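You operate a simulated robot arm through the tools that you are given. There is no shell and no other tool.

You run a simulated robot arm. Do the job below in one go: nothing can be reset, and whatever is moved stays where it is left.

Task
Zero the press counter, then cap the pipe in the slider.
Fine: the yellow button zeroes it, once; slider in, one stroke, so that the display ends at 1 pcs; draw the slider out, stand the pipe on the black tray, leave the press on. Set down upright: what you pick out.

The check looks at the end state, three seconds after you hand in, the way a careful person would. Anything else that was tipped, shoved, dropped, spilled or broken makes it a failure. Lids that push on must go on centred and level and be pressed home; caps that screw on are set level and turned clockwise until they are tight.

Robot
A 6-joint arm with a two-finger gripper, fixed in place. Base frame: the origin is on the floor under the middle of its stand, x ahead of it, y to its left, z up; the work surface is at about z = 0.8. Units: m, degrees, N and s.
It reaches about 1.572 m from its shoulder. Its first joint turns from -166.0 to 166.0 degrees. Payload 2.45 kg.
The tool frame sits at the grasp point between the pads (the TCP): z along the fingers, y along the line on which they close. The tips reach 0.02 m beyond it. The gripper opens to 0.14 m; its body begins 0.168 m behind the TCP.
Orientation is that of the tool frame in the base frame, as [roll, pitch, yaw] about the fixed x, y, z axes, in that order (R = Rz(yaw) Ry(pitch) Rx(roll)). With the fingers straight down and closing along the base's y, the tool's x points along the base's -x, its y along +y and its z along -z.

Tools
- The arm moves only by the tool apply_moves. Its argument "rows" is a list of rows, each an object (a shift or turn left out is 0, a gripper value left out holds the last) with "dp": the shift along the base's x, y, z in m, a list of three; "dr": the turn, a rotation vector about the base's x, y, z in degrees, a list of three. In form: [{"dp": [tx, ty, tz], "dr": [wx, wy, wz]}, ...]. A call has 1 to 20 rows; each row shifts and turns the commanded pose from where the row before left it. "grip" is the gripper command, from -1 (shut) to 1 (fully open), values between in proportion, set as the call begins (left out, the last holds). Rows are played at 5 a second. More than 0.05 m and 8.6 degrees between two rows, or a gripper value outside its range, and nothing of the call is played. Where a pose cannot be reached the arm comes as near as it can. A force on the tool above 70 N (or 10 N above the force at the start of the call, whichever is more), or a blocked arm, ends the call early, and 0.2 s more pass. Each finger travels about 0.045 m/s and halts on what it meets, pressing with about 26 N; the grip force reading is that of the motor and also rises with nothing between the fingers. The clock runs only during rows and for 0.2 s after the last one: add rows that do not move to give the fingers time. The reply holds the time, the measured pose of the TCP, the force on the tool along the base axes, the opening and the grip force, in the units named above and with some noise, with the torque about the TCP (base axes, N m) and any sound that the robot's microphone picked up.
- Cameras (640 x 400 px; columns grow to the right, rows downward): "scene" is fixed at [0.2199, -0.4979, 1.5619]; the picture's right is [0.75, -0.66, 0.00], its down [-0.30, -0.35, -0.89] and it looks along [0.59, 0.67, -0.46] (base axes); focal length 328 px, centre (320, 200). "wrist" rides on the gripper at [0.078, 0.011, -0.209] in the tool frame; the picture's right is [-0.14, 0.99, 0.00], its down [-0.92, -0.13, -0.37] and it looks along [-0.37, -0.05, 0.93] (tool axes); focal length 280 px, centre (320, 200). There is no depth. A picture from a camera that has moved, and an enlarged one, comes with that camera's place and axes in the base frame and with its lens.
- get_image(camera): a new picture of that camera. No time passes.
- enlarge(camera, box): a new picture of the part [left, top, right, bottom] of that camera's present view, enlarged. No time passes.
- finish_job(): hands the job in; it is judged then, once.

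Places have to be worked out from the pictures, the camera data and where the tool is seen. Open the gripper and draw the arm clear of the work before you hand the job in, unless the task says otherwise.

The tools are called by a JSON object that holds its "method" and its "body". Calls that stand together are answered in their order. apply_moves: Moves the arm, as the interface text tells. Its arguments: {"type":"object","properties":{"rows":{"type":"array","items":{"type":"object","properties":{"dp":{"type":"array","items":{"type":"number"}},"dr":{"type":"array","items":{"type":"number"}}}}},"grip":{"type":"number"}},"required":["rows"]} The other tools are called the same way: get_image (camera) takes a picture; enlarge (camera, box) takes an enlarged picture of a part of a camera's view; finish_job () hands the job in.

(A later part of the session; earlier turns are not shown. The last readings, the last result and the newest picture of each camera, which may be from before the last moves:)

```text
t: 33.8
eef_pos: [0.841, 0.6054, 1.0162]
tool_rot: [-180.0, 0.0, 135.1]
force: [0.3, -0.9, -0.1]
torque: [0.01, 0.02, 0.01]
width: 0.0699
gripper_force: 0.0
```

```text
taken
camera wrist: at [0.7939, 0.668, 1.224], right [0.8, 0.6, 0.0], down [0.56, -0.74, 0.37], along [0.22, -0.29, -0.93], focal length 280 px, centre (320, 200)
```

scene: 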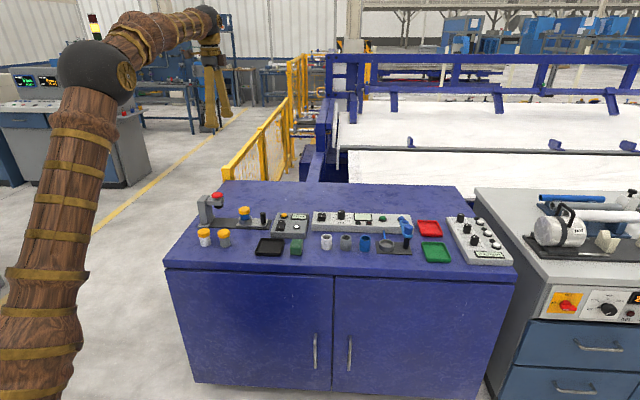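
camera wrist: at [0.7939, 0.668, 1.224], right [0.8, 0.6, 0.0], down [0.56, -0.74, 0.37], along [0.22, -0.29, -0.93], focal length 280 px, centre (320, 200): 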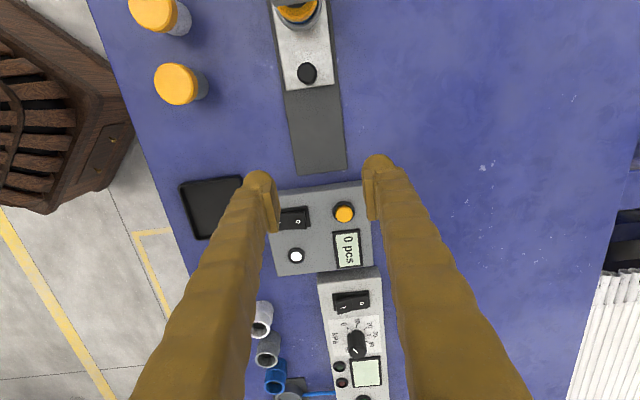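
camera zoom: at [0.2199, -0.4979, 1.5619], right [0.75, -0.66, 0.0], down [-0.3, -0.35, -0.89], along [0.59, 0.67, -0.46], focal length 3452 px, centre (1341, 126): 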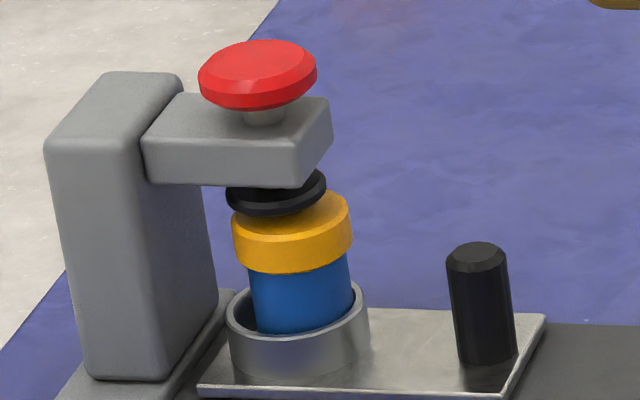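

The ring sits on the ram axis to within about 1 mm. The upright pipe stands about 3 mm off in the loose ring, well within the ram disc. I close the fingers and move above the red knob at (0.716, 0.7255).

{"method": "apply_moves", "body": {"grip": -1, "rows": [{"dp": [-0.0203, 0.0206, 0.002]}, {"dp": [-0.0203, 0.0206, 0.002]}, {"dp": [-0.0203, 0.0206, 0.002]}, {"dp": [-0.0203, 0.0206, 0.001]}, {"dp": [-0.0203, 0.0206, 0]}, {"dp": [-0.0201, 0.0205, 0]}, {}, {}]}}

{"method": "enlarge", "body": {"camera": "scene", "box": [190, 165, 270, 225]}}

{"method": "get_image", "body": {"camera": "wrist"}}

```text
t: 35.6
eef_pos: [0.7177, 0.7266, 1.0201]
tool_rot: [-179.9, 0.0, 135.1]
force: [-0.2, -0.3, 0.8]
torque: [-0.02, -0.04, 0.0]
width: 0.0002
gripper_force: 25.6
```

```text
6.67 times, centred on (230, 195) of scene
camera zoom: at [0.2199, -0.4979, 1.5619], right [0.75, -0.66, 0.0], down [-0.3, -0.35, -0.89], along [0.59, 0.67, -0.46], focal length 2186 px, centre (920, 233)
```

zoom: 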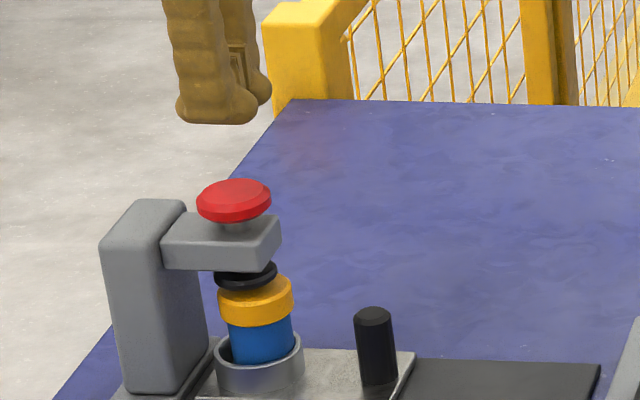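

```text
taken
camera wrist: at [0.6708, 0.7901, 1.2283], right [0.8, 0.6, 0.0], down [0.56, -0.74, 0.37], along [0.22, -0.29, -0.93], focal length 280 px, centre (320, 200)
```

wrist: 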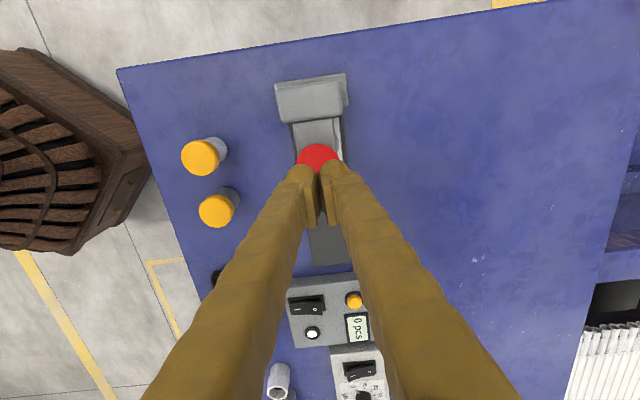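

The fingertips are over the knob within about 2–3 mm. I lower to just above it.

{"method": "apply_moves", "body": {"rows": [{"dp": [0, 0, -0.015]}, {"dp": [0, 0, -0.015]}, {"dp": [0, 0, -0.01]}, {}]}}

{"method": "enlarge", "body": {"camera": "scene", "box": [190, 178, 260, 225]}}

```text
t: 36.6
eef_pos: [0.7164, 0.7283, 0.9806]
tool_rot: [-180.0, -0.1, 135.0]
force: [0.0, 0.7, 0.3]
torque: [0.0, 0.04, 0.01]
width: 0.0
gripper_force: 26.2
```

```text
8.51 times, centred on (225, 202) of scene
camera zoom: at [0.2199, -0.4979, 1.5619], right [0.75, -0.66, 0.0], down [-0.3, -0.35, -0.89], along [0.59, 0.67, -0.46], focal length 2791 px, centre (1128, 187)
```

zoom: 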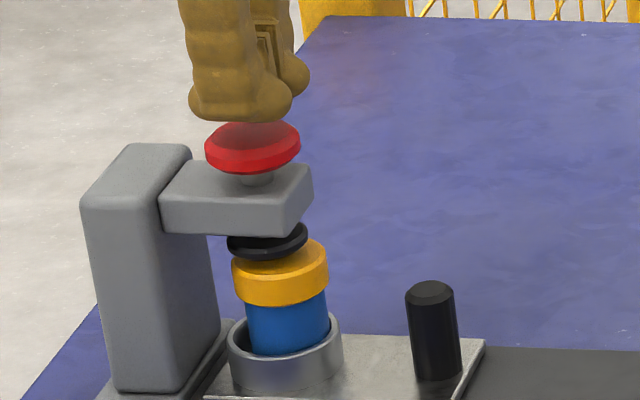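

The tips are about 8 mm above the knob and roughly 3 mm toward the column. I shift 3 mm along the track and press down in small steps.

{"method": "apply_moves", "body": {"rows": [{"dp": [0.002, -0.002, 0]}, {"dp": [0, 0, -0.003]}, {"dp": [0, 0, -0.003]}, {"dp": [0, 0, -0.003]}, {}]}}

{"method": "enlarge", "body": {"camera": "scene", "box": [190, 178, 260, 225]}}

```text
t: 37.8
eef_pos: [0.7181, 0.7236, 0.9724]
tool_rot: [180.0, -0.1, 135.1]
force: [-0.5, 0.6, 0.0]
torque: [0.03, -0.03, 0.0]
width: 0.0001
gripper_force: 26.4
```

```text
8.51 times, centred on (225, 202) of scene
camera zoom: at [0.2199, -0.4979, 1.5619], right [0.75, -0.66, 0.0], down [-0.3, -0.35, -0.89], along [0.59, 0.67, -0.46], focal length 2791 px, centre (1128, 187)
```

zoom: 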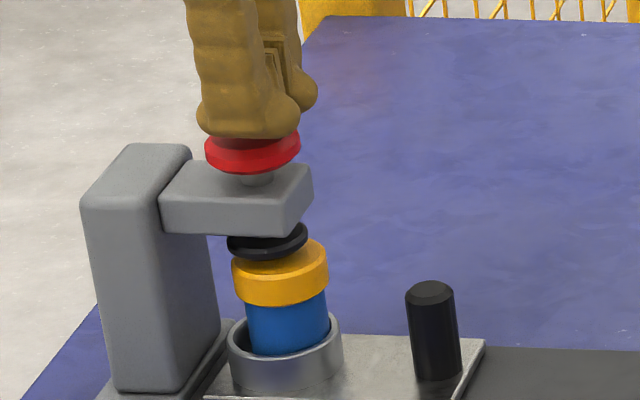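

No contact force yet. I continue down in 2 mm steps.

{"method": "apply_moves", "body": {"rows": [{"dp": [0, 0, -0.002]}, {"dp": [0, 0, -0.002]}, {"dp": [0, 0, -0.002]}, {}]}}

{"method": "enlarge", "body": {"camera": "scene", "box": [190, 178, 260, 225]}}

```text
t: 38.8
eef_pos: [0.7188, 0.7236, 0.9662]
tool_rot: [180.0, 0.1, 135.1]
force: [0.0, 0.2, 1.7]
torque: [0.02, 0.02, 0.02]
width: 0.006
gripper_force: 29.1
```

```text
8.51 times, centred on (225, 202) of scene
camera zoom: at [0.2199, -0.4979, 1.5619], right [0.75, -0.66, 0.0], down [-0.3, -0.35, -0.89], along [0.59, 0.67, -0.46], focal length 2791 px, centre (1128, 187)
```

zoom: 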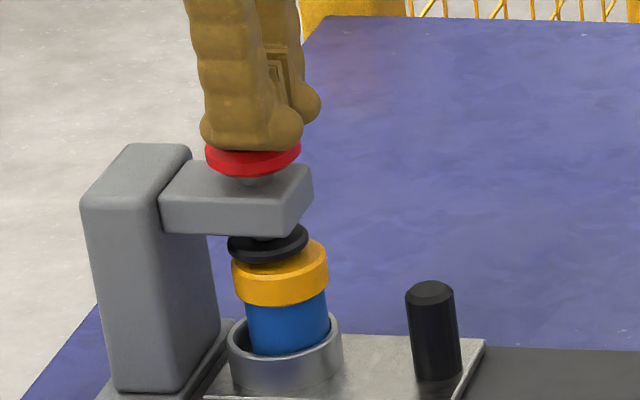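

The knob has started to move down, but the opening reads 6 mm, so the tips are being wedged apart again. I lift and use one fingertip as I did with the button, and I check that the display still reads 0.

{"method": "apply_moves", "body": {"rows": [{"dp": [0, 0, 0.006]}, {"dp": [0, 0, 0.012]}, {"dp": [0.0113, 0.0113, 0]}, {}, {}]}}

{"method": "enlarge", "body": {"camera": "scene", "box": [190, 178, 310, 241]}}

{"method": "enlarge", "body": {"camera": "wrist", "box": [240, 100, 400, 230]}}

```text
t: 40.0
eef_pos: [0.7297, 0.7335, 0.985]
tool_rot: [-180.0, -0.1, 135.0]
force: [0.0, 0.0, 0.0]
torque: [0.02, 0.0, 0.03]
width: 0.0001
gripper_force: 29.2
```

```text
5.33 times, centred on (250, 210) of scene
camera zoom: at [0.2199, -0.4979, 1.5619], right [0.75, -0.66, 0.0], down [-0.3, -0.35, -0.89], along [0.59, 0.67, -0.46], focal length 1749 px, centre (693, 149)
```

zoom: 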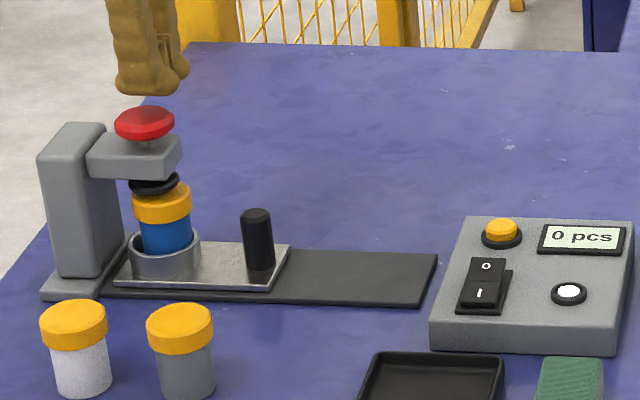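

```text
3.08 times, centred on (320, 165) of wrist
camera zoom: at [0.6825, 0.7976, 1.193], right [0.8, 0.6, 0.0], down [0.56, -0.74, 0.37], along [0.22, -0.29, -0.93], focal length 863 px, centre (320, 308)
```

zoom: 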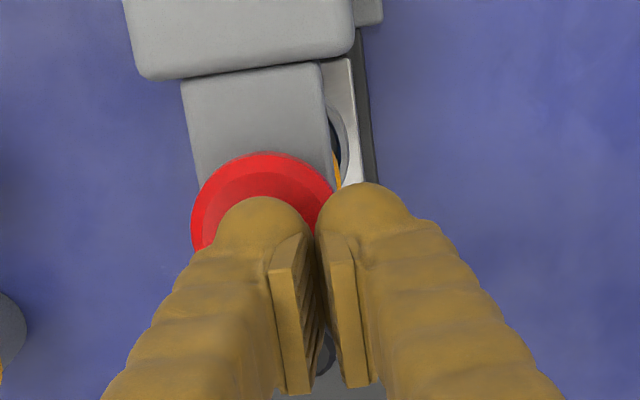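

In the wrist view the fingertip is centred across the closing axis. I zoom in on the scene to check the along-track offset before pressing.

{"method": "enlarge", "body": {"camera": "scene", "box": [198, 175, 246, 205]}}

```text
13.33 times, centred on (222, 190) of scene
camera zoom: at [0.2199, -0.4979, 1.5619], right [0.75, -0.66, 0.0], down [-0.3, -0.35, -0.89], along [0.59, 0.67, -0.46], focal length 4372 px, centre (1627, 333)
```

zoom: 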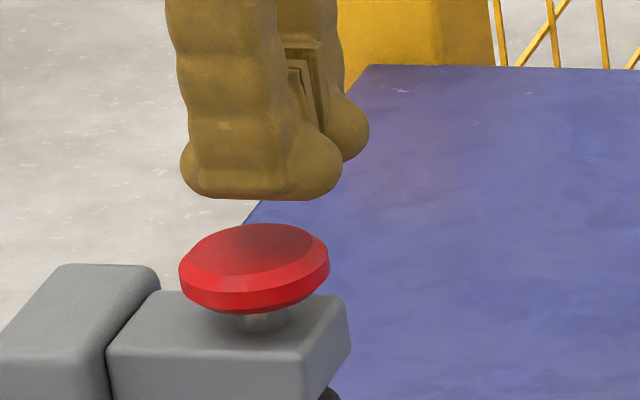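

All estimates put the fingertip 3–6 mm toward the handle side of the knob axis. I shift 4 mm back, then lower to contact.

{"method": "apply_moves", "body": {"rows": [{"dp": [-0.003, 0.003, 0]}, {"dp": [0, 0, -0.004]}, {"dp": [0, 0, -0.004]}, {"dp": [0, 0, -0.004]}, {}]}}

{"method": "enlarge", "body": {"camera": "scene", "box": [198, 175, 258, 225]}}

{"method": "enlarge", "body": {"camera": "wrist", "box": [240, 100, 400, 230]}}

```text
t: 41.2
eef_pos: [0.7288, 0.7381, 0.9718]
tool_rot: [-179.9, 0.1, 135.0]
force: [0.4, -1.0, 0.0]
torque: [0.0, 0.0, 0.02]
width: 0.0001
gripper_force: 29.2
```

```text
8.00 times, centred on (228, 200) of scene
camera zoom: at [0.2199, -0.4979, 1.5619], right [0.75, -0.66, 0.0], down [-0.3, -0.35, -0.89], along [0.59, 0.67, -0.46], focal length 2623 px, centre (1056, 200)
```

zoom: 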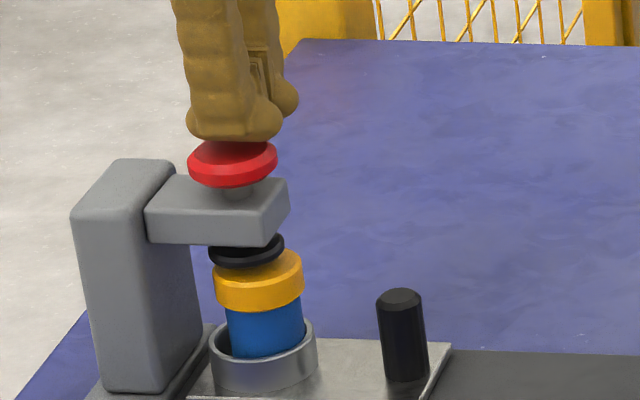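

```text
3.08 times, centred on (320, 165) of wrist
camera zoom: at [0.6807, 0.8011, 1.1799], right [0.8, 0.6, 0.0], down [0.56, -0.74, 0.37], along [0.22, -0.29, -0.93], focal length 863 px, centre (320, 308)
```

zoom: 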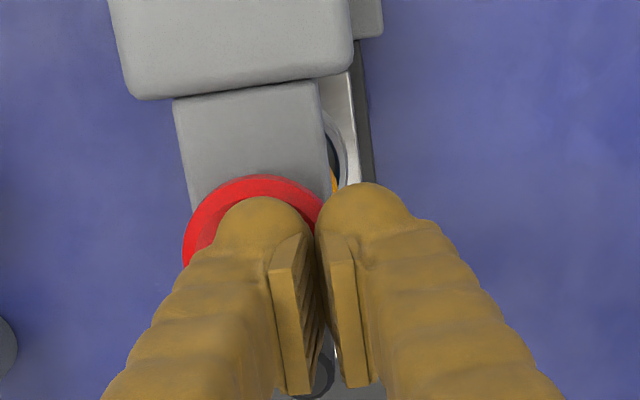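

The fingertip looks well centred on the knob. I now press down in 1.5–2 mm steps, watching the force, sound and display.

{"method": "apply_moves", "body": {"rows": [{"dp": [0, 0, -0.002]}, {"dp": [0, 0, -0.002]}, {"dp": [0, 0, -0.002]}, {}]}}

{"method": "enlarge", "body": {"camera": "scene", "box": [198, 175, 258, 225]}}

```text
t: 42.2
eef_pos: [0.7277, 0.7384, 0.9664]
tool_rot: [-180.0, 0.1, 135.1]
force: [-0.2, 0.5, 0.9]
torque: [0.0, 0.03, 0.02]
width: 0.0
gripper_force: 29.5
```

```text
8.00 times, centred on (228, 200) of scene
camera zoom: at [0.2199, -0.4979, 1.5619], right [0.75, -0.66, 0.0], down [-0.3, -0.35, -0.89], along [0.59, 0.67, -0.46], focal length 2623 px, centre (1056, 200)
```

zoom: 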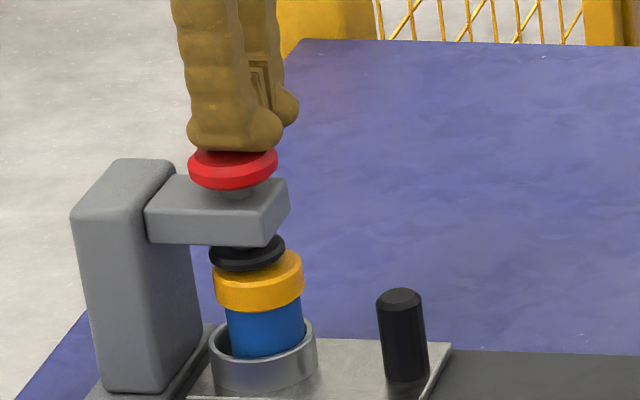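

The knob and ram move down at low force with the fingers staying shut. I continue.

{"method": "apply_moves", "body": {"rows": [{"dp": [0, 0, -0.0015]}, {"dp": [0, 0, -0.0015]}, {"dp": [0, 0, -0.001]}, {}]}}

{"method": "enlarge", "body": {"camera": "scene", "box": [198, 175, 258, 225]}}

```text
t: 43.2
eef_pos: [0.7273, 0.7387, 0.9624]
tool_rot: [179.9, 0.0, 135.0]
force: [-0.6, 0.5, 1.3]
torque: [0.0, 0.03, 0.0]
width: 0.0
gripper_force: 29.2
```

```text
8.00 times, centred on (228, 200) of scene
camera zoom: at [0.2199, -0.4979, 1.5619], right [0.75, -0.66, 0.0], down [-0.3, -0.35, -0.89], along [0.59, 0.67, -0.46], focal length 2623 px, centre (1056, 200)
```

zoom: 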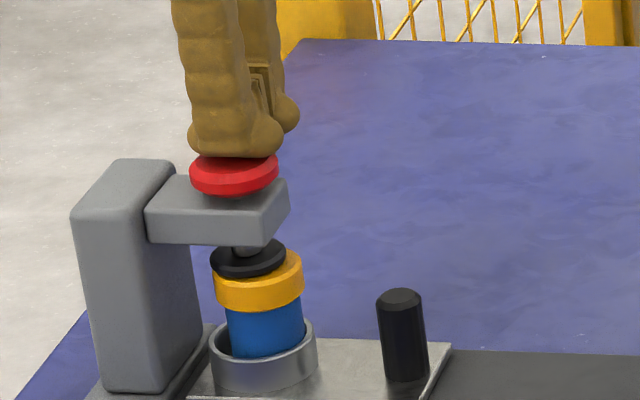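

The ram is nearly on the cap top now. I keep pressing in small steps.

{"method": "apply_moves", "body": {"rows": [{"dp": [0, 0, -0.0015]}, {"dp": [0, 0, -0.0015]}, {}]}}

{"method": "enlarge", "body": {"camera": "scene", "box": [198, 185, 248, 225]}}

```text
t: 44.0
eef_pos: [0.7274, 0.7381, 0.9603]
tool_rot: [-180.0, 0.0, 135.1]
force: [-0.4, 2.3, 4.4]
torque: [0.04, 0.07, -0.03]
width: 0.0
gripper_force: 29.6
```

```text
10.00 times, centred on (223, 205) of scene
camera zoom: at [0.2199, -0.4979, 1.5619], right [0.75, -0.66, 0.0], down [-0.3, -0.35, -0.89], along [0.59, 0.67, -0.46], focal length 3279 px, centre (1290, 150)
```

zoom: 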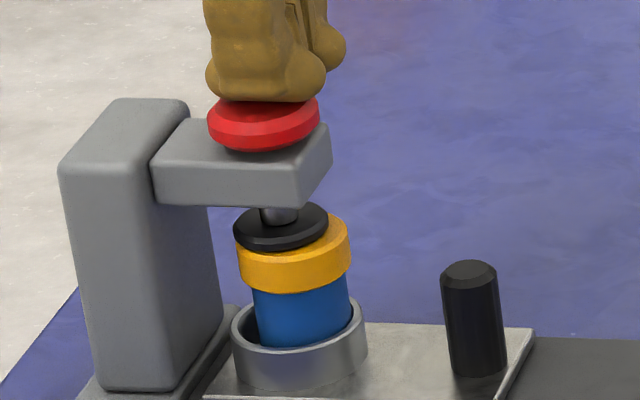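

Contact with the cap is starting at about 4 N. I press on in 1 mm steps.

{"method": "apply_moves", "body": {"rows": [{"dp": [0, 0, -0.001]}, {"dp": [0, 0, -0.001]}, {}]}}

{"method": "enlarge", "body": {"camera": "scene", "box": [198, 185, 248, 225]}}

```text
t: 44.8
eef_pos: [0.728, 0.7369, 0.9571]
tool_rot: [180.0, 0.0, 135.1]
force: [1.4, 0.8, 5.4]
torque: [0.01, -0.01, 0.01]
width: 0.0003
gripper_force: 29.5
```

```text
10.00 times, centred on (223, 205) of scene
camera zoom: at [0.2199, -0.4979, 1.5619], right [0.75, -0.66, 0.0], down [-0.3, -0.35, -0.89], along [0.59, 0.67, -0.46], focal length 3279 px, centre (1290, 150)
```

zoom: 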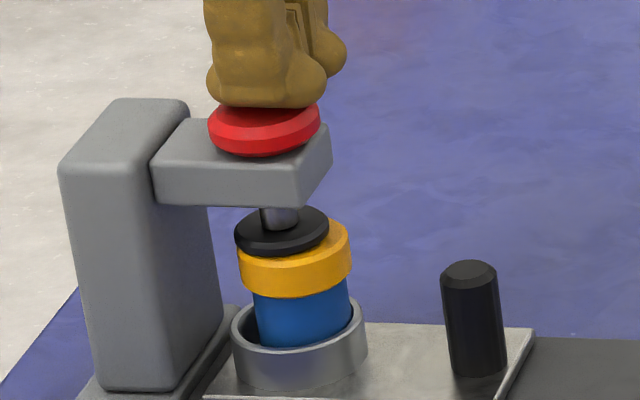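

The cap is moving down onto the pipe and stays level, at only 5 N. I continue in 1 mm steps.

{"method": "apply_moves", "body": {"rows": [{"dp": [0, 0, -0.001]}, {"dp": [0, 0, -0.001]}, {}]}}

{"method": "enlarge", "body": {"camera": "scene", "box": [198, 185, 248, 225]}}

{"method": "enlarge", "body": {"camera": "scene", "box": [262, 195, 322, 243]}}

```text
t: 45.6
eef_pos: [0.7279, 0.7382, 0.9555]
tool_rot: [-180.0, -0.1, 135.2]
force: [-2.2, -0.3, 4.1]
torque: [-0.01, 0.03, -0.03]
width: 0.0
gripper_force: 29.3
```

```text
10.00 times, centred on (223, 205) of scene
camera zoom: at [0.2199, -0.4979, 1.5619], right [0.75, -0.66, 0.0], down [-0.3, -0.35, -0.89], along [0.59, 0.67, -0.46], focal length 3279 px, centre (1290, 150)
```

zoom: 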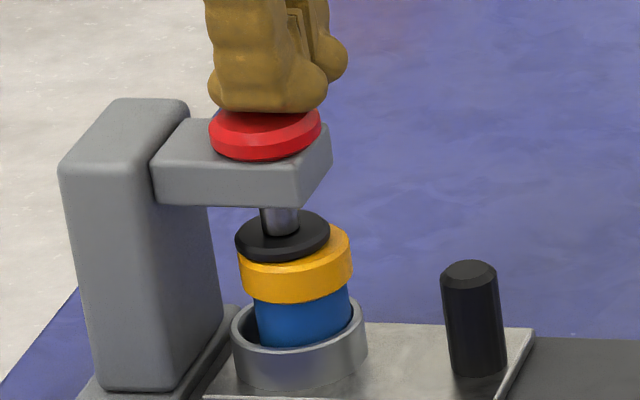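

```text
8.33 times, centred on (292, 219) of scene
camera zoom: at [0.2199, -0.4979, 1.5619], right [0.75, -0.66, 0.0], down [-0.3, -0.35, -0.89], along [0.59, 0.67, -0.46], focal length 2732 px, centre (553, 42)
```

zoom: 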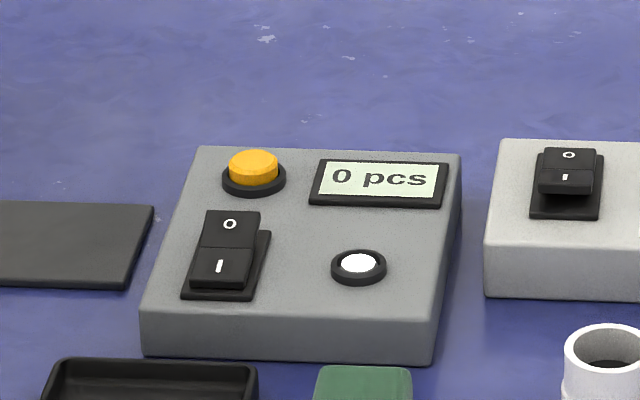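

The display still shows 0 and the cap is going on level, with more ram travel to come. I continue pressing.

{"method": "apply_moves", "body": {"rows": [{"dp": [0, 0, -0.001]}, {"dp": [0, 0, -0.001]}, {}]}}

{"method": "enlarge", "body": {"camera": "scene", "box": [198, 185, 248, 225]}}

{"method": "enlarge", "body": {"camera": "scene", "box": [262, 195, 322, 243]}}

```text
t: 46.4
eef_pos: [0.7265, 0.7387, 0.9525]
tool_rot: [179.9, -0.1, 135.2]
force: [-1.9, 2.1, 6.0]
torque: [0.03, 0.08, -0.04]
width: 0.0001
gripper_force: 29.4
heard: click
```

```text
10.00 times, centred on (223, 205) of scene
camera zoom: at [0.2199, -0.4979, 1.5619], right [0.75, -0.66, 0.0], down [-0.3, -0.35, -0.89], along [0.59, 0.67, -0.46], focal length 3279 px, centre (1290, 150)
```

zoom: 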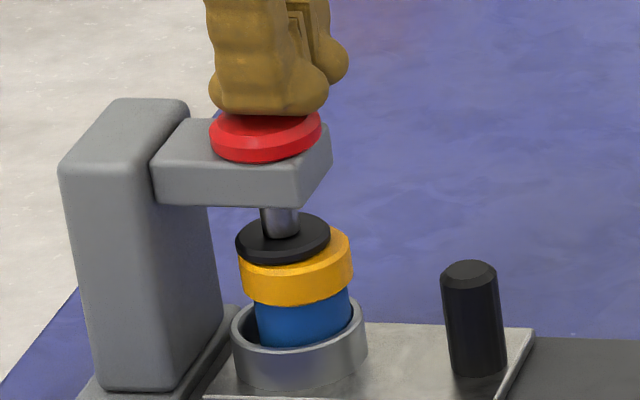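

```text
8.33 times, centred on (292, 219) of scene
camera zoom: at [0.2199, -0.4979, 1.5619], right [0.75, -0.66, 0.0], down [-0.3, -0.35, -0.89], along [0.59, 0.67, -0.46], focal length 2732 px, centre (553, 42)
```

zoom: 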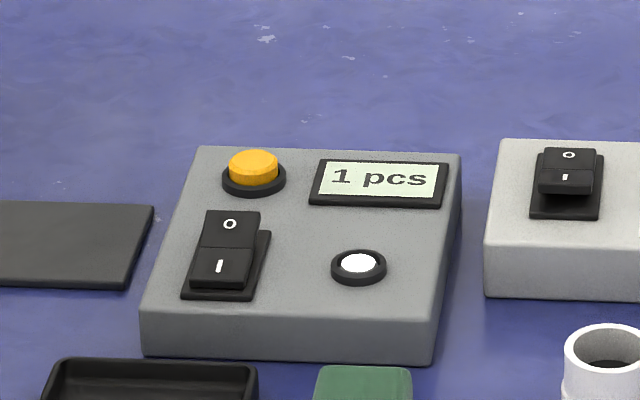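

The click came and the display reads 1 pcs. Force is still only 6 N, so without releasing I press further until a firm stop shows the cap is fully home.

{"method": "apply_moves", "body": {"rows": [{"dp": [0, 0, -0.001]}, {"dp": [0, 0, -0.001]}, {}]}}

{"method": "enlarge", "body": {"camera": "scene", "box": [198, 185, 248, 225]}}

```text
t: 47.2
eef_pos: [0.7283, 0.7387, 0.952]
tool_rot: [180.0, 0.0, 135.2]
force: [-2.0, -5.7, 12.5]
torque: [-0.19, 0.1, 0.01]
width: 0.0
gripper_force: 29.6
```

```text
10.00 times, centred on (223, 205) of scene
camera zoom: at [0.2199, -0.4979, 1.5619], right [0.75, -0.66, 0.0], down [-0.3, -0.35, -0.89], along [0.59, 0.67, -0.46], focal length 3279 px, centre (1290, 150)
```

zoom: 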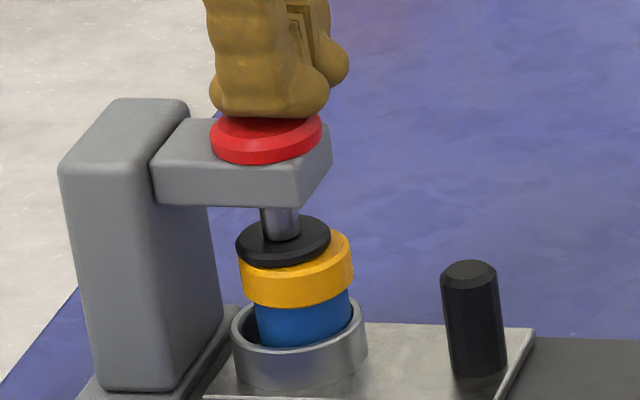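

Force is rising, now 12.5 N, as the cap seats. I press a bit more.

{"method": "apply_moves", "body": {"rows": [{"dp": [0, 0, -0.001]}, {"dp": [0, 0, -0.001]}, {}]}}

{"method": "enlarge", "body": {"camera": "scene", "box": [198, 185, 248, 225]}}

```text
t: 48.0
eef_pos: [0.7284, 0.7385, 0.9521]
tool_rot: [179.8, 0.1, 135.0]
force: [2.7, 4.2, 37.0]
torque: [-0.19, 0.17, 0.0]
width: 0.0001
gripper_force: 29.1
```

```text
10.00 times, centred on (223, 205) of scene
camera zoom: at [0.2199, -0.4979, 1.5619], right [0.75, -0.66, 0.0], down [-0.3, -0.35, -0.89], along [0.59, 0.67, -0.46], focal length 3279 px, centre (1290, 150)
```

zoom: 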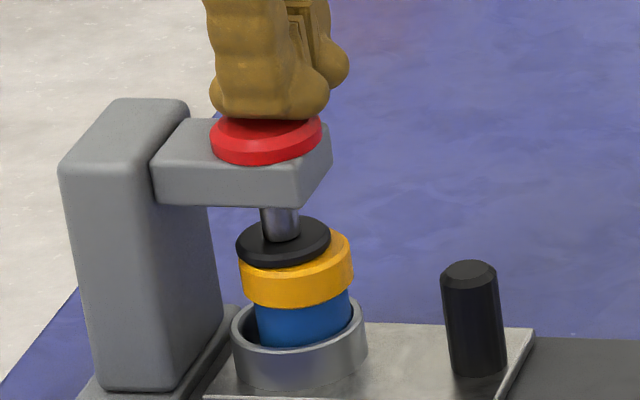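

At 37 N nothing moves any more and the knob is down on its arm, so the stroke is complete. I release by lifting straight up and check the cap and display.

{"method": "apply_moves", "body": {"rows": [{"dp": [0, 0, 0.01]}, {"dp": [0, 0, 0.02]}, {"dp": [0, 0, 0.03]}, {"dp": [0, 0, 0.02]}, {}]}}

{"method": "enlarge", "body": {"camera": "scene", "box": [198, 185, 248, 225]}}

{"method": "enlarge", "body": {"camera": "scene", "box": [190, 178, 310, 250]}}

```text
t: 49.2
eef_pos: [0.7269, 0.739, 1.0288]
tool_rot: [-180.0, -0.1, 135.1]
force: [-0.6, -0.4, 0.0]
torque: [-0.02, 0.01, 0.01]
width: 0.0
gripper_force: 29.5
```

```text
10.00 times, centred on (223, 205) of scene
camera zoom: at [0.2199, -0.4979, 1.5619], right [0.75, -0.66, 0.0], down [-0.3, -0.35, -0.89], along [0.59, 0.67, -0.46], focal length 3279 px, centre (1290, 150)
```

zoom: 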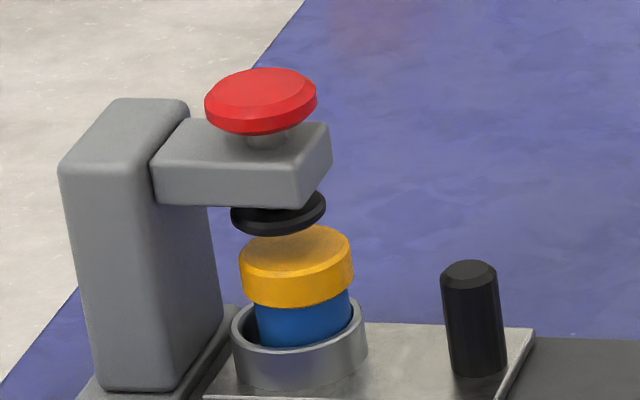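

```text
5.33 times, centred on (250, 214) of scene
camera zoom: at [0.2199, -0.4979, 1.5619], right [0.75, -0.66, 0.0], down [-0.3, -0.35, -0.89], along [0.59, 0.67, -0.46], focal length 1749 px, centre (693, 125)
```

zoom: 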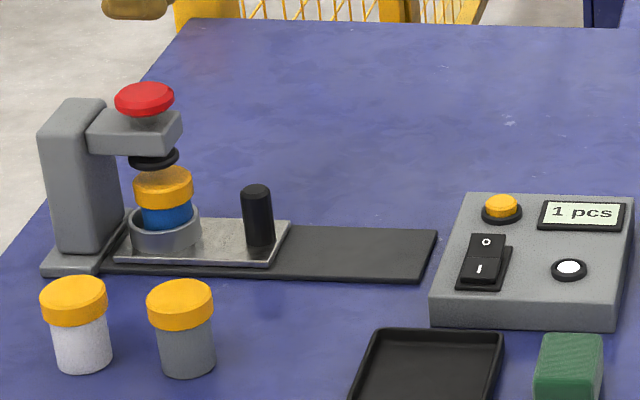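

The cap is down and level, the display reads 1 pcs and the knob has sprung back. Next I draw the slider out, so I move above the handle at about (0.7676, 0.672) with the fingers opening.

{"method": "apply_moves", "body": {"grip": 0.0, "rows": [{"dp": [0.0083, -0.0132, 0]}, {"dp": [0.0083, -0.0132, 0]}, {"dp": [0.0083, -0.0132, -0.01]}, {"dp": [0.0082, -0.0131, -0.02]}, {"dp": [0.0082, -0.0131, -0.03]}, {}, {}]}}

{"method": "enlarge", "body": {"camera": "wrist", "box": [220, 60, 420, 230]}}

{"method": "enlarge", "body": {"camera": "scene", "box": [198, 170, 278, 225]}}

```text
t: 50.8
eef_pos: [0.7706, 0.6693, 0.9708]
tool_rot: [180.0, 0.1, 135.0]
force: [-0.2, -0.3, -0.5]
torque: [-0.03, 0.01, 0.01]
width: 0.0701
gripper_force: 0.0
```

```text
2.35 times, centred on (320, 145) of wrist
camera zoom: at [0.723, 0.7336, 1.1784], right [0.8, 0.6, 0.0], down [0.56, -0.74, 0.37], along [0.22, -0.29, -0.93], focal length 660 px, centre (320, 329)
```

zoom: 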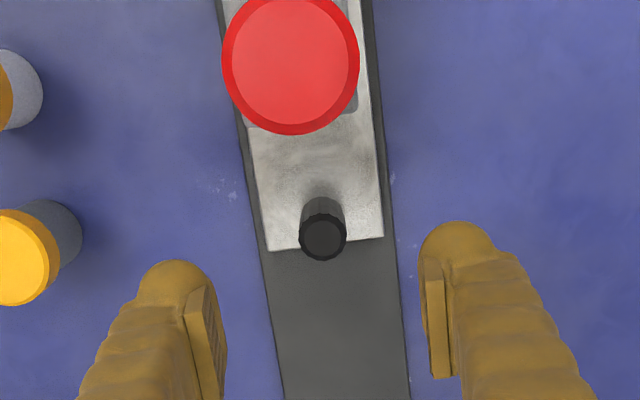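

```text
7.27 times, centred on (238, 198) of scene
camera zoom: at [0.2199, -0.4979, 1.5619], right [0.75, -0.66, 0.0], down [-0.3, -0.35, -0.89], along [0.59, 0.67, -0.46], focal length 2385 px, centre (916, 218)
```

zoom: 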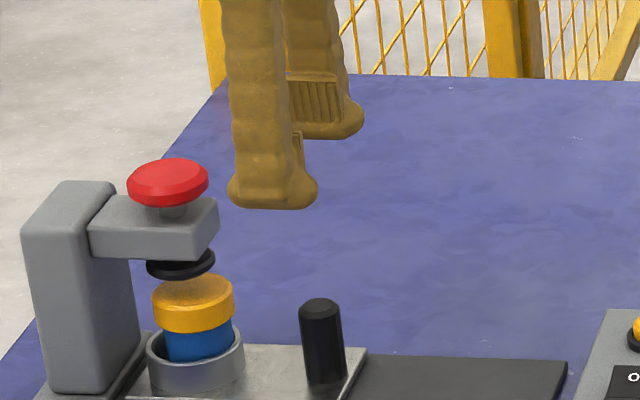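

The handle sits directly beneath the TCP, with the estimate within 1–2 mm. I descend and grip it.

{"method": "apply_moves", "body": {"rows": [{"dp": [0, 0, -0.025]}, {"dp": [0, 0, -0.025]}, {"dp": [0, 0, -0.025]}, {"dp": [0, 0, -0.02]}, {"dp": [0, 0, -0.014]}, {"dp": [0, 0, -0.006]}, {}]}}

{"method": "apply_moves", "body": {"grip": -1, "rows": [{}, {}, {}, {}, {}]}}

{"method": "enlarge", "body": {"camera": "scene", "box": [190, 175, 310, 241]}}

```text
t: 52.4
eef_pos: [0.7694, 0.673, 0.8531]
tool_rot: [180.0, 0.0, 135.0]
force: [-0.6, 0.7, 0.7]
torque: [0.01, 0.03, -0.01]
width: 0.0701
gripper_force: 0.0
```

```text
t: 53.6
eef_pos: [0.7694, 0.6721, 0.8541]
tool_rot: [179.9, -0.1, 135.1]
force: [25.4, 24.9, -10.5]
torque: [0.23, -0.2, 0.01]
width: 0.0228
gripper_force: 45.1
```

```text
5.33 times, centred on (250, 208) of scene
camera zoom: at [0.2199, -0.4979, 1.5619], right [0.75, -0.66, 0.0], down [-0.3, -0.35, -0.89], along [0.59, 0.67, -0.46], focal length 1749 px, centre (693, 157)
```

zoom: 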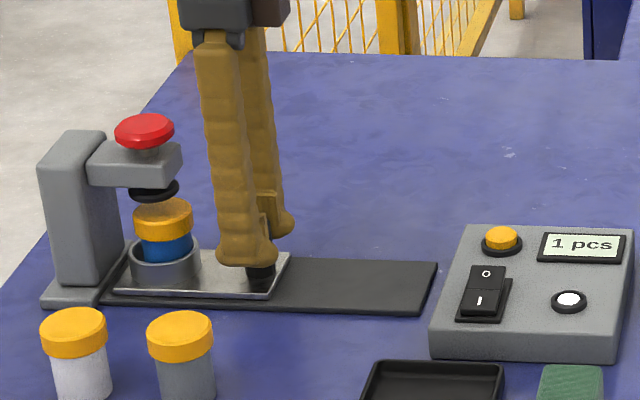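

The handle is gripped with a side load of 35 N. I ease +v first and check.

{"method": "apply_moves", "body": {"rows": [{"dp": [0.0008, 0.0008, 0]}, {}]}}

```text
t: 54.2
eef_pos: [0.7709, 0.6745, 0.8546]
tool_rot: [180.0, -0.1, 135.2]
force: [27.0, 13.3, -7.9]
torque: [0.11, -0.2, 0.03]
width: 0.0227
gripper_force: 44.9
```

{"method": "apply_moves", "body": {"rows": [{"dp": [0.001, 0.001, 0]}, {}]}}

```text
t: 54.8
eef_pos: [0.7704, 0.6714, 0.8537]
tool_rot: [-179.7, 0.1, 135.2]
force: [-9.8, -18.6, 3.6]
torque: [-0.17, 0.11, 0.0]
width: 0.0226
gripper_force: 44.9
```

The load is down to about -20 N. I start drawing the slider out along [0.707, -0.707] in small steps.

{"method": "apply_moves", "body": {"rows": [{"dp": [0.0017, -0.0023, 0]}, {"dp": [0.004, -0.004, 0]}, {"dp": [0.005, -0.005, 0]}, {"dp": [0.005, -0.005, 0]}, {}]}}

{"method": "enlarge", "body": {"camera": "scene", "box": [190, 175, 310, 241]}}

```text
t: 56.0
eef_pos: [0.7868, 0.6573, 0.8544]
tool_rot: [-179.9, -0.1, 135.1]
force: [-30.0, -31.6, 12.0]
torque: [-0.46, 0.32, -0.04]
width: 0.0226
gripper_force: 45.9
```

```text
5.33 times, centred on (250, 208) of scene
camera zoom: at [0.2199, -0.4979, 1.5619], right [0.75, -0.66, 0.0], down [-0.3, -0.35, -0.89], along [0.59, 0.67, -0.46], focal length 1749 px, centre (693, 157)
```

zoom: 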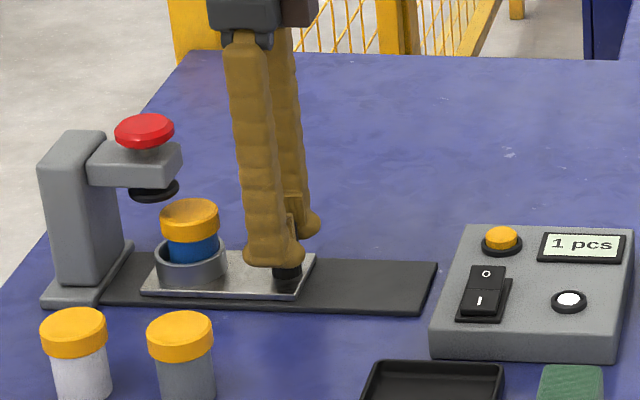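

The slider comes along with a side load of -44 N. I correct by about 1.4 mm toward -v and continue in short stages.

{"method": "apply_moves", "body": {"rows": [{"dp": [-0.0007, -0.0007, 0]}, {}]}}

{"method": "apply_moves", "body": {"rows": [{"dp": [0.0038, -0.0042, 0]}, {"dp": [0.005, -0.005, 0]}, {"dp": [0.005, -0.005, 0]}, {}]}}

```text
t: 56.6
eef_pos: [0.7849, 0.6565, 0.8548]
tool_rot: [179.9, 0.1, 135.1]
force: [-13.3, -14.7, 3.9]
torque: [-0.13, 0.16, -0.01]
width: 0.0227
gripper_force: 45.0
```

```text
t: 57.6
eef_pos: [0.7995, 0.6422, 0.8541]
tool_rot: [179.9, 0.1, 135.2]
force: [13.8, 12.4, -18.6]
torque: [0.06, -0.22, -0.01]
width: 0.0229
gripper_force: 45.4
```

Side load is +18 N and travel so far is about 42 mm. I correct slightly and continue.

{"method": "apply_moves", "body": {"rows": [{"dp": [0.0044, -0.0036, -0.0005]}, {"dp": [0.005, -0.005, 0]}, {"dp": [0.005, -0.005, 0]}, {}]}}

{"method": "enlarge", "body": {"camera": "scene", "box": [190, 175, 310, 241]}}

```text
t: 58.6
eef_pos: [0.8128, 0.6294, 0.8553]
tool_rot: [-180.0, 0.0, 135.1]
force: [31.7, 29.9, -33.0]
torque: [0.18, -0.22, 0.05]
width: 0.0226
gripper_force: 44.9
```

```text
5.33 times, centred on (250, 208) of scene
camera zoom: at [0.2199, -0.4979, 1.5619], right [0.75, -0.66, 0.0], down [-0.3, -0.35, -0.89], along [0.59, 0.67, -0.46], focal length 1749 px, centre (693, 157)
```

zoom: 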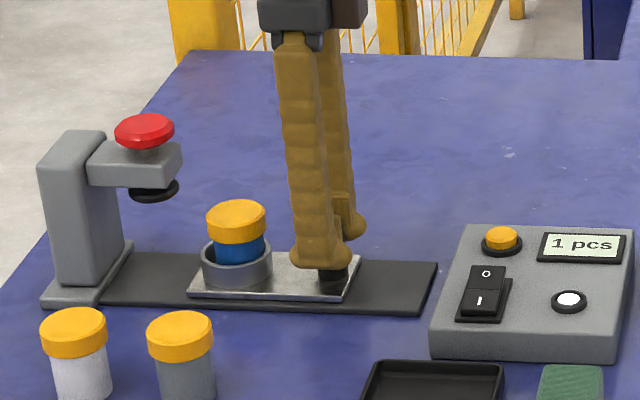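

The loads have built up to +43 N sideways and -33 N in z. I relax them with a small +v and downward correction before going on.

{"method": "apply_moves", "body": {"rows": [{"dp": [0.0007, 0.0007, -0.001]}, {}]}}

```text
t: 59.2
eef_pos: [0.8118, 0.6302, 0.8546]
tool_rot: [179.9, 0.0, 135.2]
force: [9.9, 11.7, -5.4]
torque: [0.14, -0.07, -0.01]
width: 0.0226
gripper_force: 44.5
```

The loads are small again. I continue outward with a slight +v bias.

{"method": "apply_moves", "body": {"rows": [{"dp": [0.0043, -0.0037, 0]}, {"dp": [0.0051, -0.0049, 0]}, {"dp": [0.0051, -0.0049, 0]}, {}]}}

```text
t: 60.2
eef_pos: [0.8268, 0.6162, 0.8543]
tool_rot: [-179.9, 0.0, 135.1]
force: [-18.8, -19.6, 29.6]
torque: [-0.31, 0.2, -0.08]
width: 0.0228
gripper_force: 45.1
```

Side load is now -27 N and z +30 N. I relax those and continue the remaining roughly 28 mm.

{"method": "apply_moves", "body": {"rows": [{"dp": [-0.0005, -0.0005, 0.0008]}, {}]}}

{"method": "apply_moves", "body": {"rows": [{"dp": [0.004, -0.004, 0]}, {"dp": [0.004, -0.004, 0]}, {"dp": [0.004, -0.004, 0]}, {}]}}

{"method": "enlarge", "body": {"camera": "scene", "box": [190, 175, 310, 241]}}

```text
t: 60.8
eef_pos: [0.8261, 0.615, 0.8538]
tool_rot: [-179.9, 0.0, 135.1]
force: [-24.4, -23.3, 25.4]
torque: [-0.29, 0.3, -0.03]
width: 0.0228
gripper_force: 45.2
```

```text
t: 61.8
eef_pos: [0.8397, 0.6028, 0.8541]
tool_rot: [-179.9, 0.0, 135.1]
force: [-23.7, -26.5, 17.1]
torque: [-0.33, 0.22, -0.05]
width: 0.0226
gripper_force: 44.9
```

```text
5.33 times, centred on (250, 208) of scene
camera zoom: at [0.2199, -0.4979, 1.5619], right [0.75, -0.66, 0.0], down [-0.3, -0.35, -0.89], along [0.59, 0.67, -0.46], focal length 1749 px, centre (693, 157)
```

zoom: 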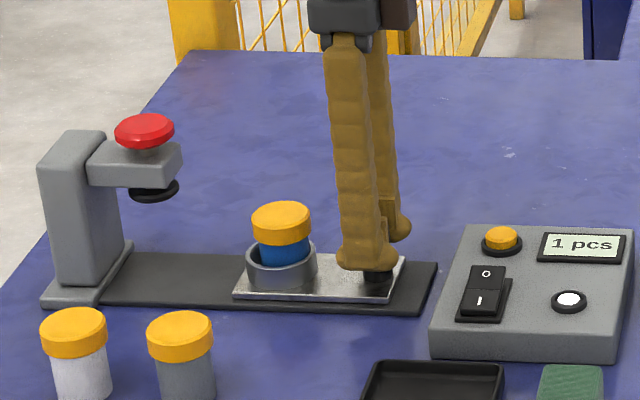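

The plate is about 10 mm short of its starting place. I ease -v and pull the rest in small steps until it meets the stop.

{"method": "apply_moves", "body": {"rows": [{"dp": [-0.0008, -0.0008, 0.0003]}, {}]}}

{"method": "apply_moves", "body": {"rows": [{"dp": [0.003, -0.003, 0]}, {"dp": [0.003, -0.003, 0]}, {}]}}

{"method": "enlarge", "body": {"camera": "scene", "box": [190, 175, 310, 241]}}

```text
t: 62.4
eef_pos: [0.8384, 0.6029, 0.8538]
tool_rot: [-180.0, 0.0, 135.1]
force: [-13.7, -15.2, 10.0]
torque: [-0.19, 0.1, 0.0]
width: 0.0227
gripper_force: 45.4
```

```text
t: 63.2
eef_pos: [0.8456, 0.5972, 0.8543]
tool_rot: [-180.0, 0.0, 135.1]
force: [-6.1, -11.4, 4.0]
torque: [-0.2, -0.06, 0.01]
width: 0.0229
gripper_force: 45.5
```

```text
5.33 times, centred on (250, 208) of scene
camera zoom: at [0.2199, -0.4979, 1.5619], right [0.75, -0.66, 0.0], down [-0.3, -0.35, -0.89], along [0.59, 0.67, -0.46], focal length 1749 px, centre (693, 157)
```

zoom: 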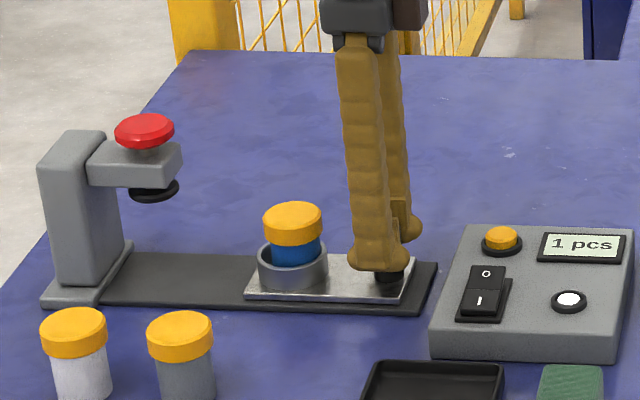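

The plate is within about 2 mm of its original position. I take a last small pull to meet the stop.

{"method": "apply_moves", "body": {"rows": [{"dp": [0.0015, -0.0015, 0]}, {"dp": [0.001, -0.001, 0]}, {}]}}

{"method": "enlarge", "body": {"camera": "scene", "box": [190, 175, 310, 241]}}

```text
t: 64.0
eef_pos: [0.8482, 0.5948, 0.8539]
tool_rot: [180.0, 0.0, 135.1]
force: [-14.3, -5.9, -2.4]
torque: [-0.05, 0.18, 0.0]
width: 0.0229
gripper_force: 44.5
```

```text
5.33 times, centred on (250, 208) of scene
camera zoom: at [0.2199, -0.4979, 1.5619], right [0.75, -0.66, 0.0], down [-0.3, -0.35, -0.89], along [0.59, 0.67, -0.46], focal length 1749 px, centre (693, 157)
```

zoom: 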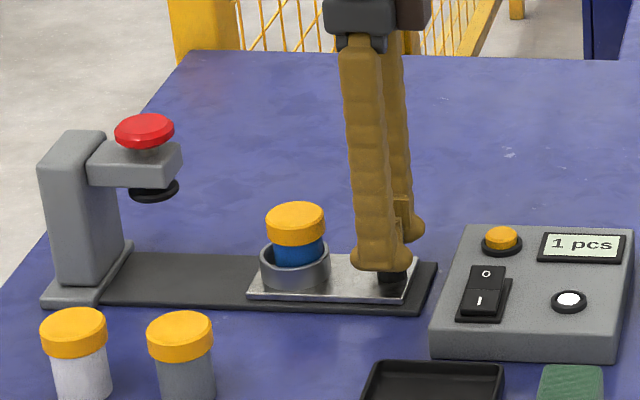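

The plate is back at its original place. I give one more 1.5 mm pull to confirm the stop by force.

{"method": "apply_moves", "body": {"rows": [{"dp": [0.001, -0.001, 0]}, {}]}}

```text
t: 64.6
eef_pos: [0.8483, 0.5951, 0.8556]
tool_rot: [180.0, -0.1, 135.1]
force: [-27.2, 16.7, -8.9]
torque: [0.25, 0.33, -0.01]
width: 0.0228
gripper_force: 45.0
```

The reading is -31 N along the track, so the slider is at its outer stop. I relieve the load, open, lift clear and look at the pipe.

{"method": "apply_moves", "body": {"rows": [{"dp": [-0.0014, 0.0012, 0]}, {}]}}

{"method": "apply_moves", "body": {"grip": 0.0, "rows": [{}, {}, {}, {}, {}]}}

{"method": "apply_moves", "body": {"rows": [{"dp": [0, 0, 0.01]}, {"dp": [0, 0, 0.02]}, {"dp": [0, 0, 0.04]}, {"dp": [0, 0, 0.04]}, {"dp": [0, 0, 0.03]}, {"dp": [-0.01, 0.01, 0.02]}, {"dp": [-0.02, 0.02, 0.0]}, {}]}}

{"method": "enlarge", "body": {"camera": "scene", "box": [198, 175, 308, 250]}}

{"method": "get_image", "body": {"camera": "wrist"}}

```text
t: 65.2
eef_pos: [0.8472, 0.5944, 0.8543]
tool_rot: [-180.0, 0.0, 135.2]
force: [-22.1, 6.6, -6.9]
torque: [0.08, 0.21, -0.03]
width: 0.0227
gripper_force: 45.0
```

```text
t: 66.4
eef_pos: [0.848, 0.5953, 0.8538]
tool_rot: [-180.0, 0.0, 135.0]
force: [0.0, 0.3, -0.4]
torque: [-0.04, -0.01, 0.0]
width: 0.07
gripper_force: 0.1
```

```text
t: 68.2
eef_pos: [0.8156, 0.621, 1.0149]
tool_rot: [179.9, 0.0, 135.2]
force: [0.5, -0.4, -0.1]
torque: [0.0, 0.03, -0.01]
width: 0.07
gripper_force: 0.1
```

```text
5.33 times, centred on (253, 212) of scene
camera zoom: at [0.2199, -0.4979, 1.5619], right [0.75, -0.66, 0.0], down [-0.3, -0.35, -0.89], along [0.59, 0.67, -0.46], focal length 1749 px, centre (677, 133)
```

zoom: 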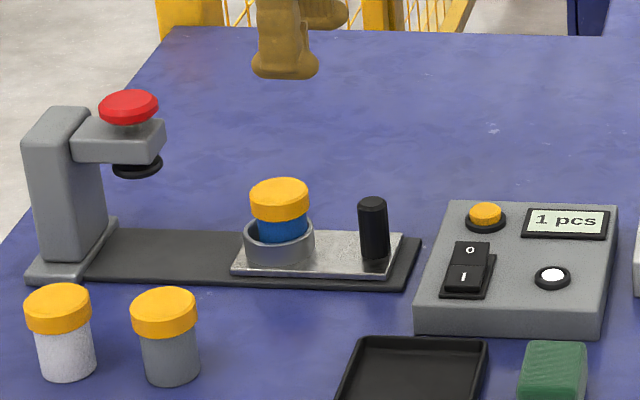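

```text
taken
camera wrist: at [0.7687, 0.6841, 1.222], right [0.8, 0.6, 0.0], down [0.56, -0.74, 0.37], along [0.22, -0.29, -0.93], focal length 280 px, centre (320, 200)
```

wrist: 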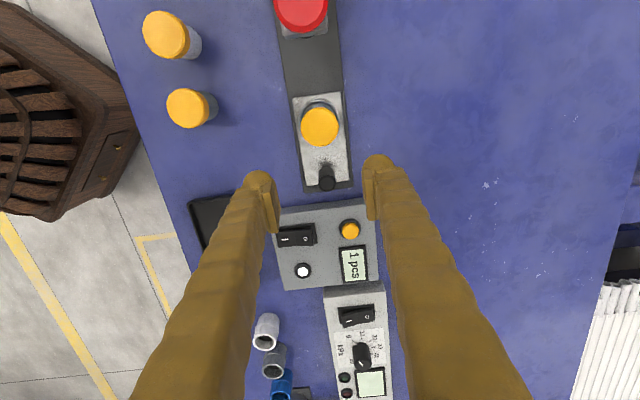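

The slider is out and the display reads 1 pcs. I zoom in on the pipe to judge the cap fit and where to grip.

{"method": "enlarge", "body": {"camera": "scene", "box": [230, 200, 280, 235]}}

{"method": "enlarge", "body": {"camera": "wrist", "box": [260, 80, 380, 200]}}

{"method": "enlarge", "body": {"camera": "scene", "box": [195, 222, 245, 252]}}

```text
11.43 times, centred on (255, 218) of scene
camera zoom: at [0.2199, -0.4979, 1.5619], right [0.75, -0.66, 0.0], down [-0.3, -0.35, -0.89], along [0.59, 0.67, -0.46], focal length 3747 px, centre (1063, 0)
```

zoom: 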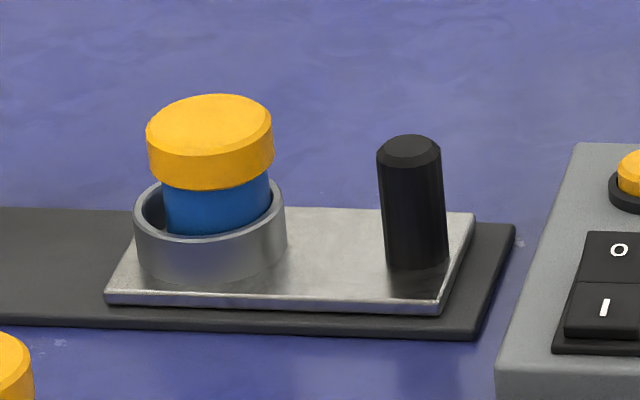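

```text
3.33 times, centred on (320, 140) of wrist
camera zoom: at [0.7687, 0.6841, 1.222], right [0.8, 0.6, 0.0], down [0.56, -0.74, 0.37], along [0.22, -0.29, -0.93], focal length 935 px, centre (320, 400)
```

zoom: 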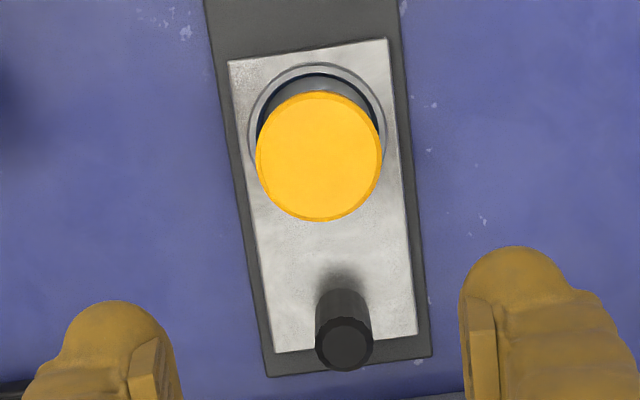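

```text
12.80 times, centred on (220, 237) of scene
camera zoom: at [0.2199, -0.4979, 1.5619], right [0.75, -0.66, 0.0], down [-0.3, -0.35, -0.89], along [0.59, 0.67, -0.46], focal length 4197 px, centre (1600, -274)
```

zoom: 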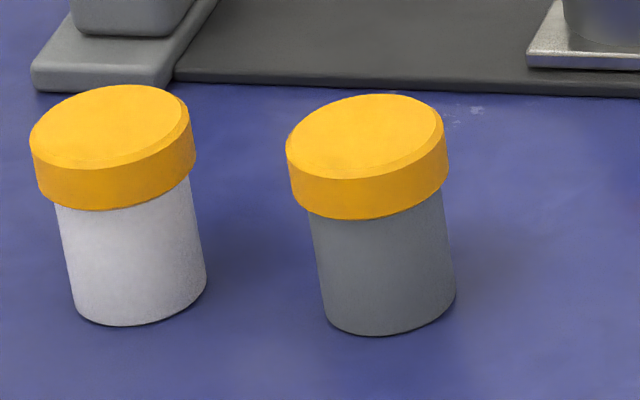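

The cap looks seated and level. I estimate the pipe axis at about (0.798, 0.650) with the cap between z ≈ 0.854 and 0.877. I move above it with the fingers opened to about 80 mm.

{"method": "apply_moves", "body": {"grip": 0.15, "rows": [{"dp": [-0.0093, 0.0125, 0]}, {"dp": [-0.0093, 0.0125, 0]}, {"dp": [0, 0, -0.03]}, {"dp": [0, 0, -0.03]}, {}, {}]}}

{"method": "enlarge", "body": {"camera": "wrist", "box": [220, 80, 420, 220]}}

{"method": "enlarge", "body": {"camera": "scene", "box": [220, 180, 290, 235]}}

```text
t: 69.6
eef_pos: [0.7976, 0.6468, 0.9519]
tool_rot: [179.9, 0.0, 135.0]
force: [0.4, -0.3, -0.2]
torque: [-0.03, 0.01, 0.0]
width: 0.0803
gripper_force: 0.1
```

```text
2.86 times, centred on (320, 150) of wrist
camera zoom: at [0.7518, 0.7105, 1.1613], right [0.8, 0.6, 0.0], down [0.56, -0.74, 0.37], along [0.22, -0.29, -0.93], focal length 801 px, centre (320, 343)
```

zoom: 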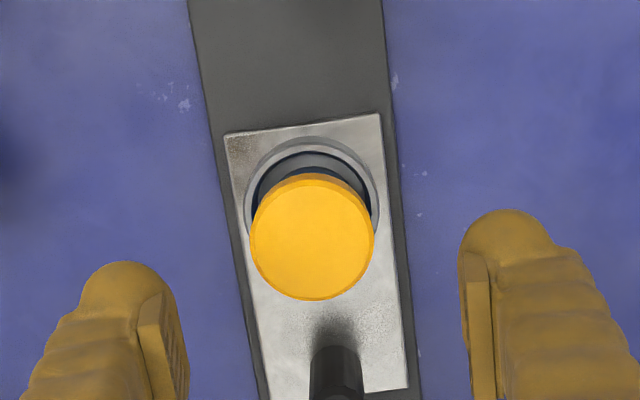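

```text
7.27 times, centred on (255, 208) of scene
camera zoom: at [0.2199, -0.4979, 1.5619], right [0.75, -0.66, 0.0], down [-0.3, -0.35, -0.89], along [0.59, 0.67, -0.46], focal length 2385 px, centre (793, 146)
```

zoom: 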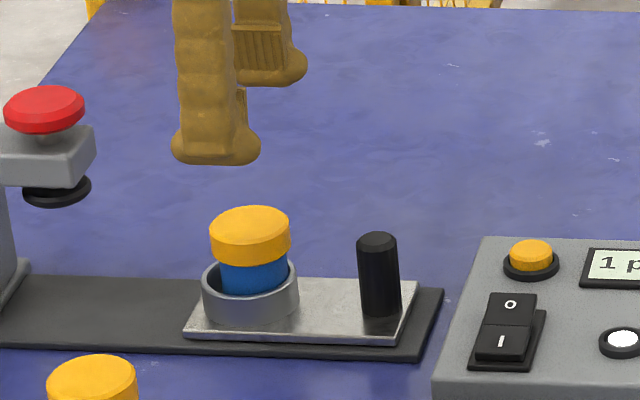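

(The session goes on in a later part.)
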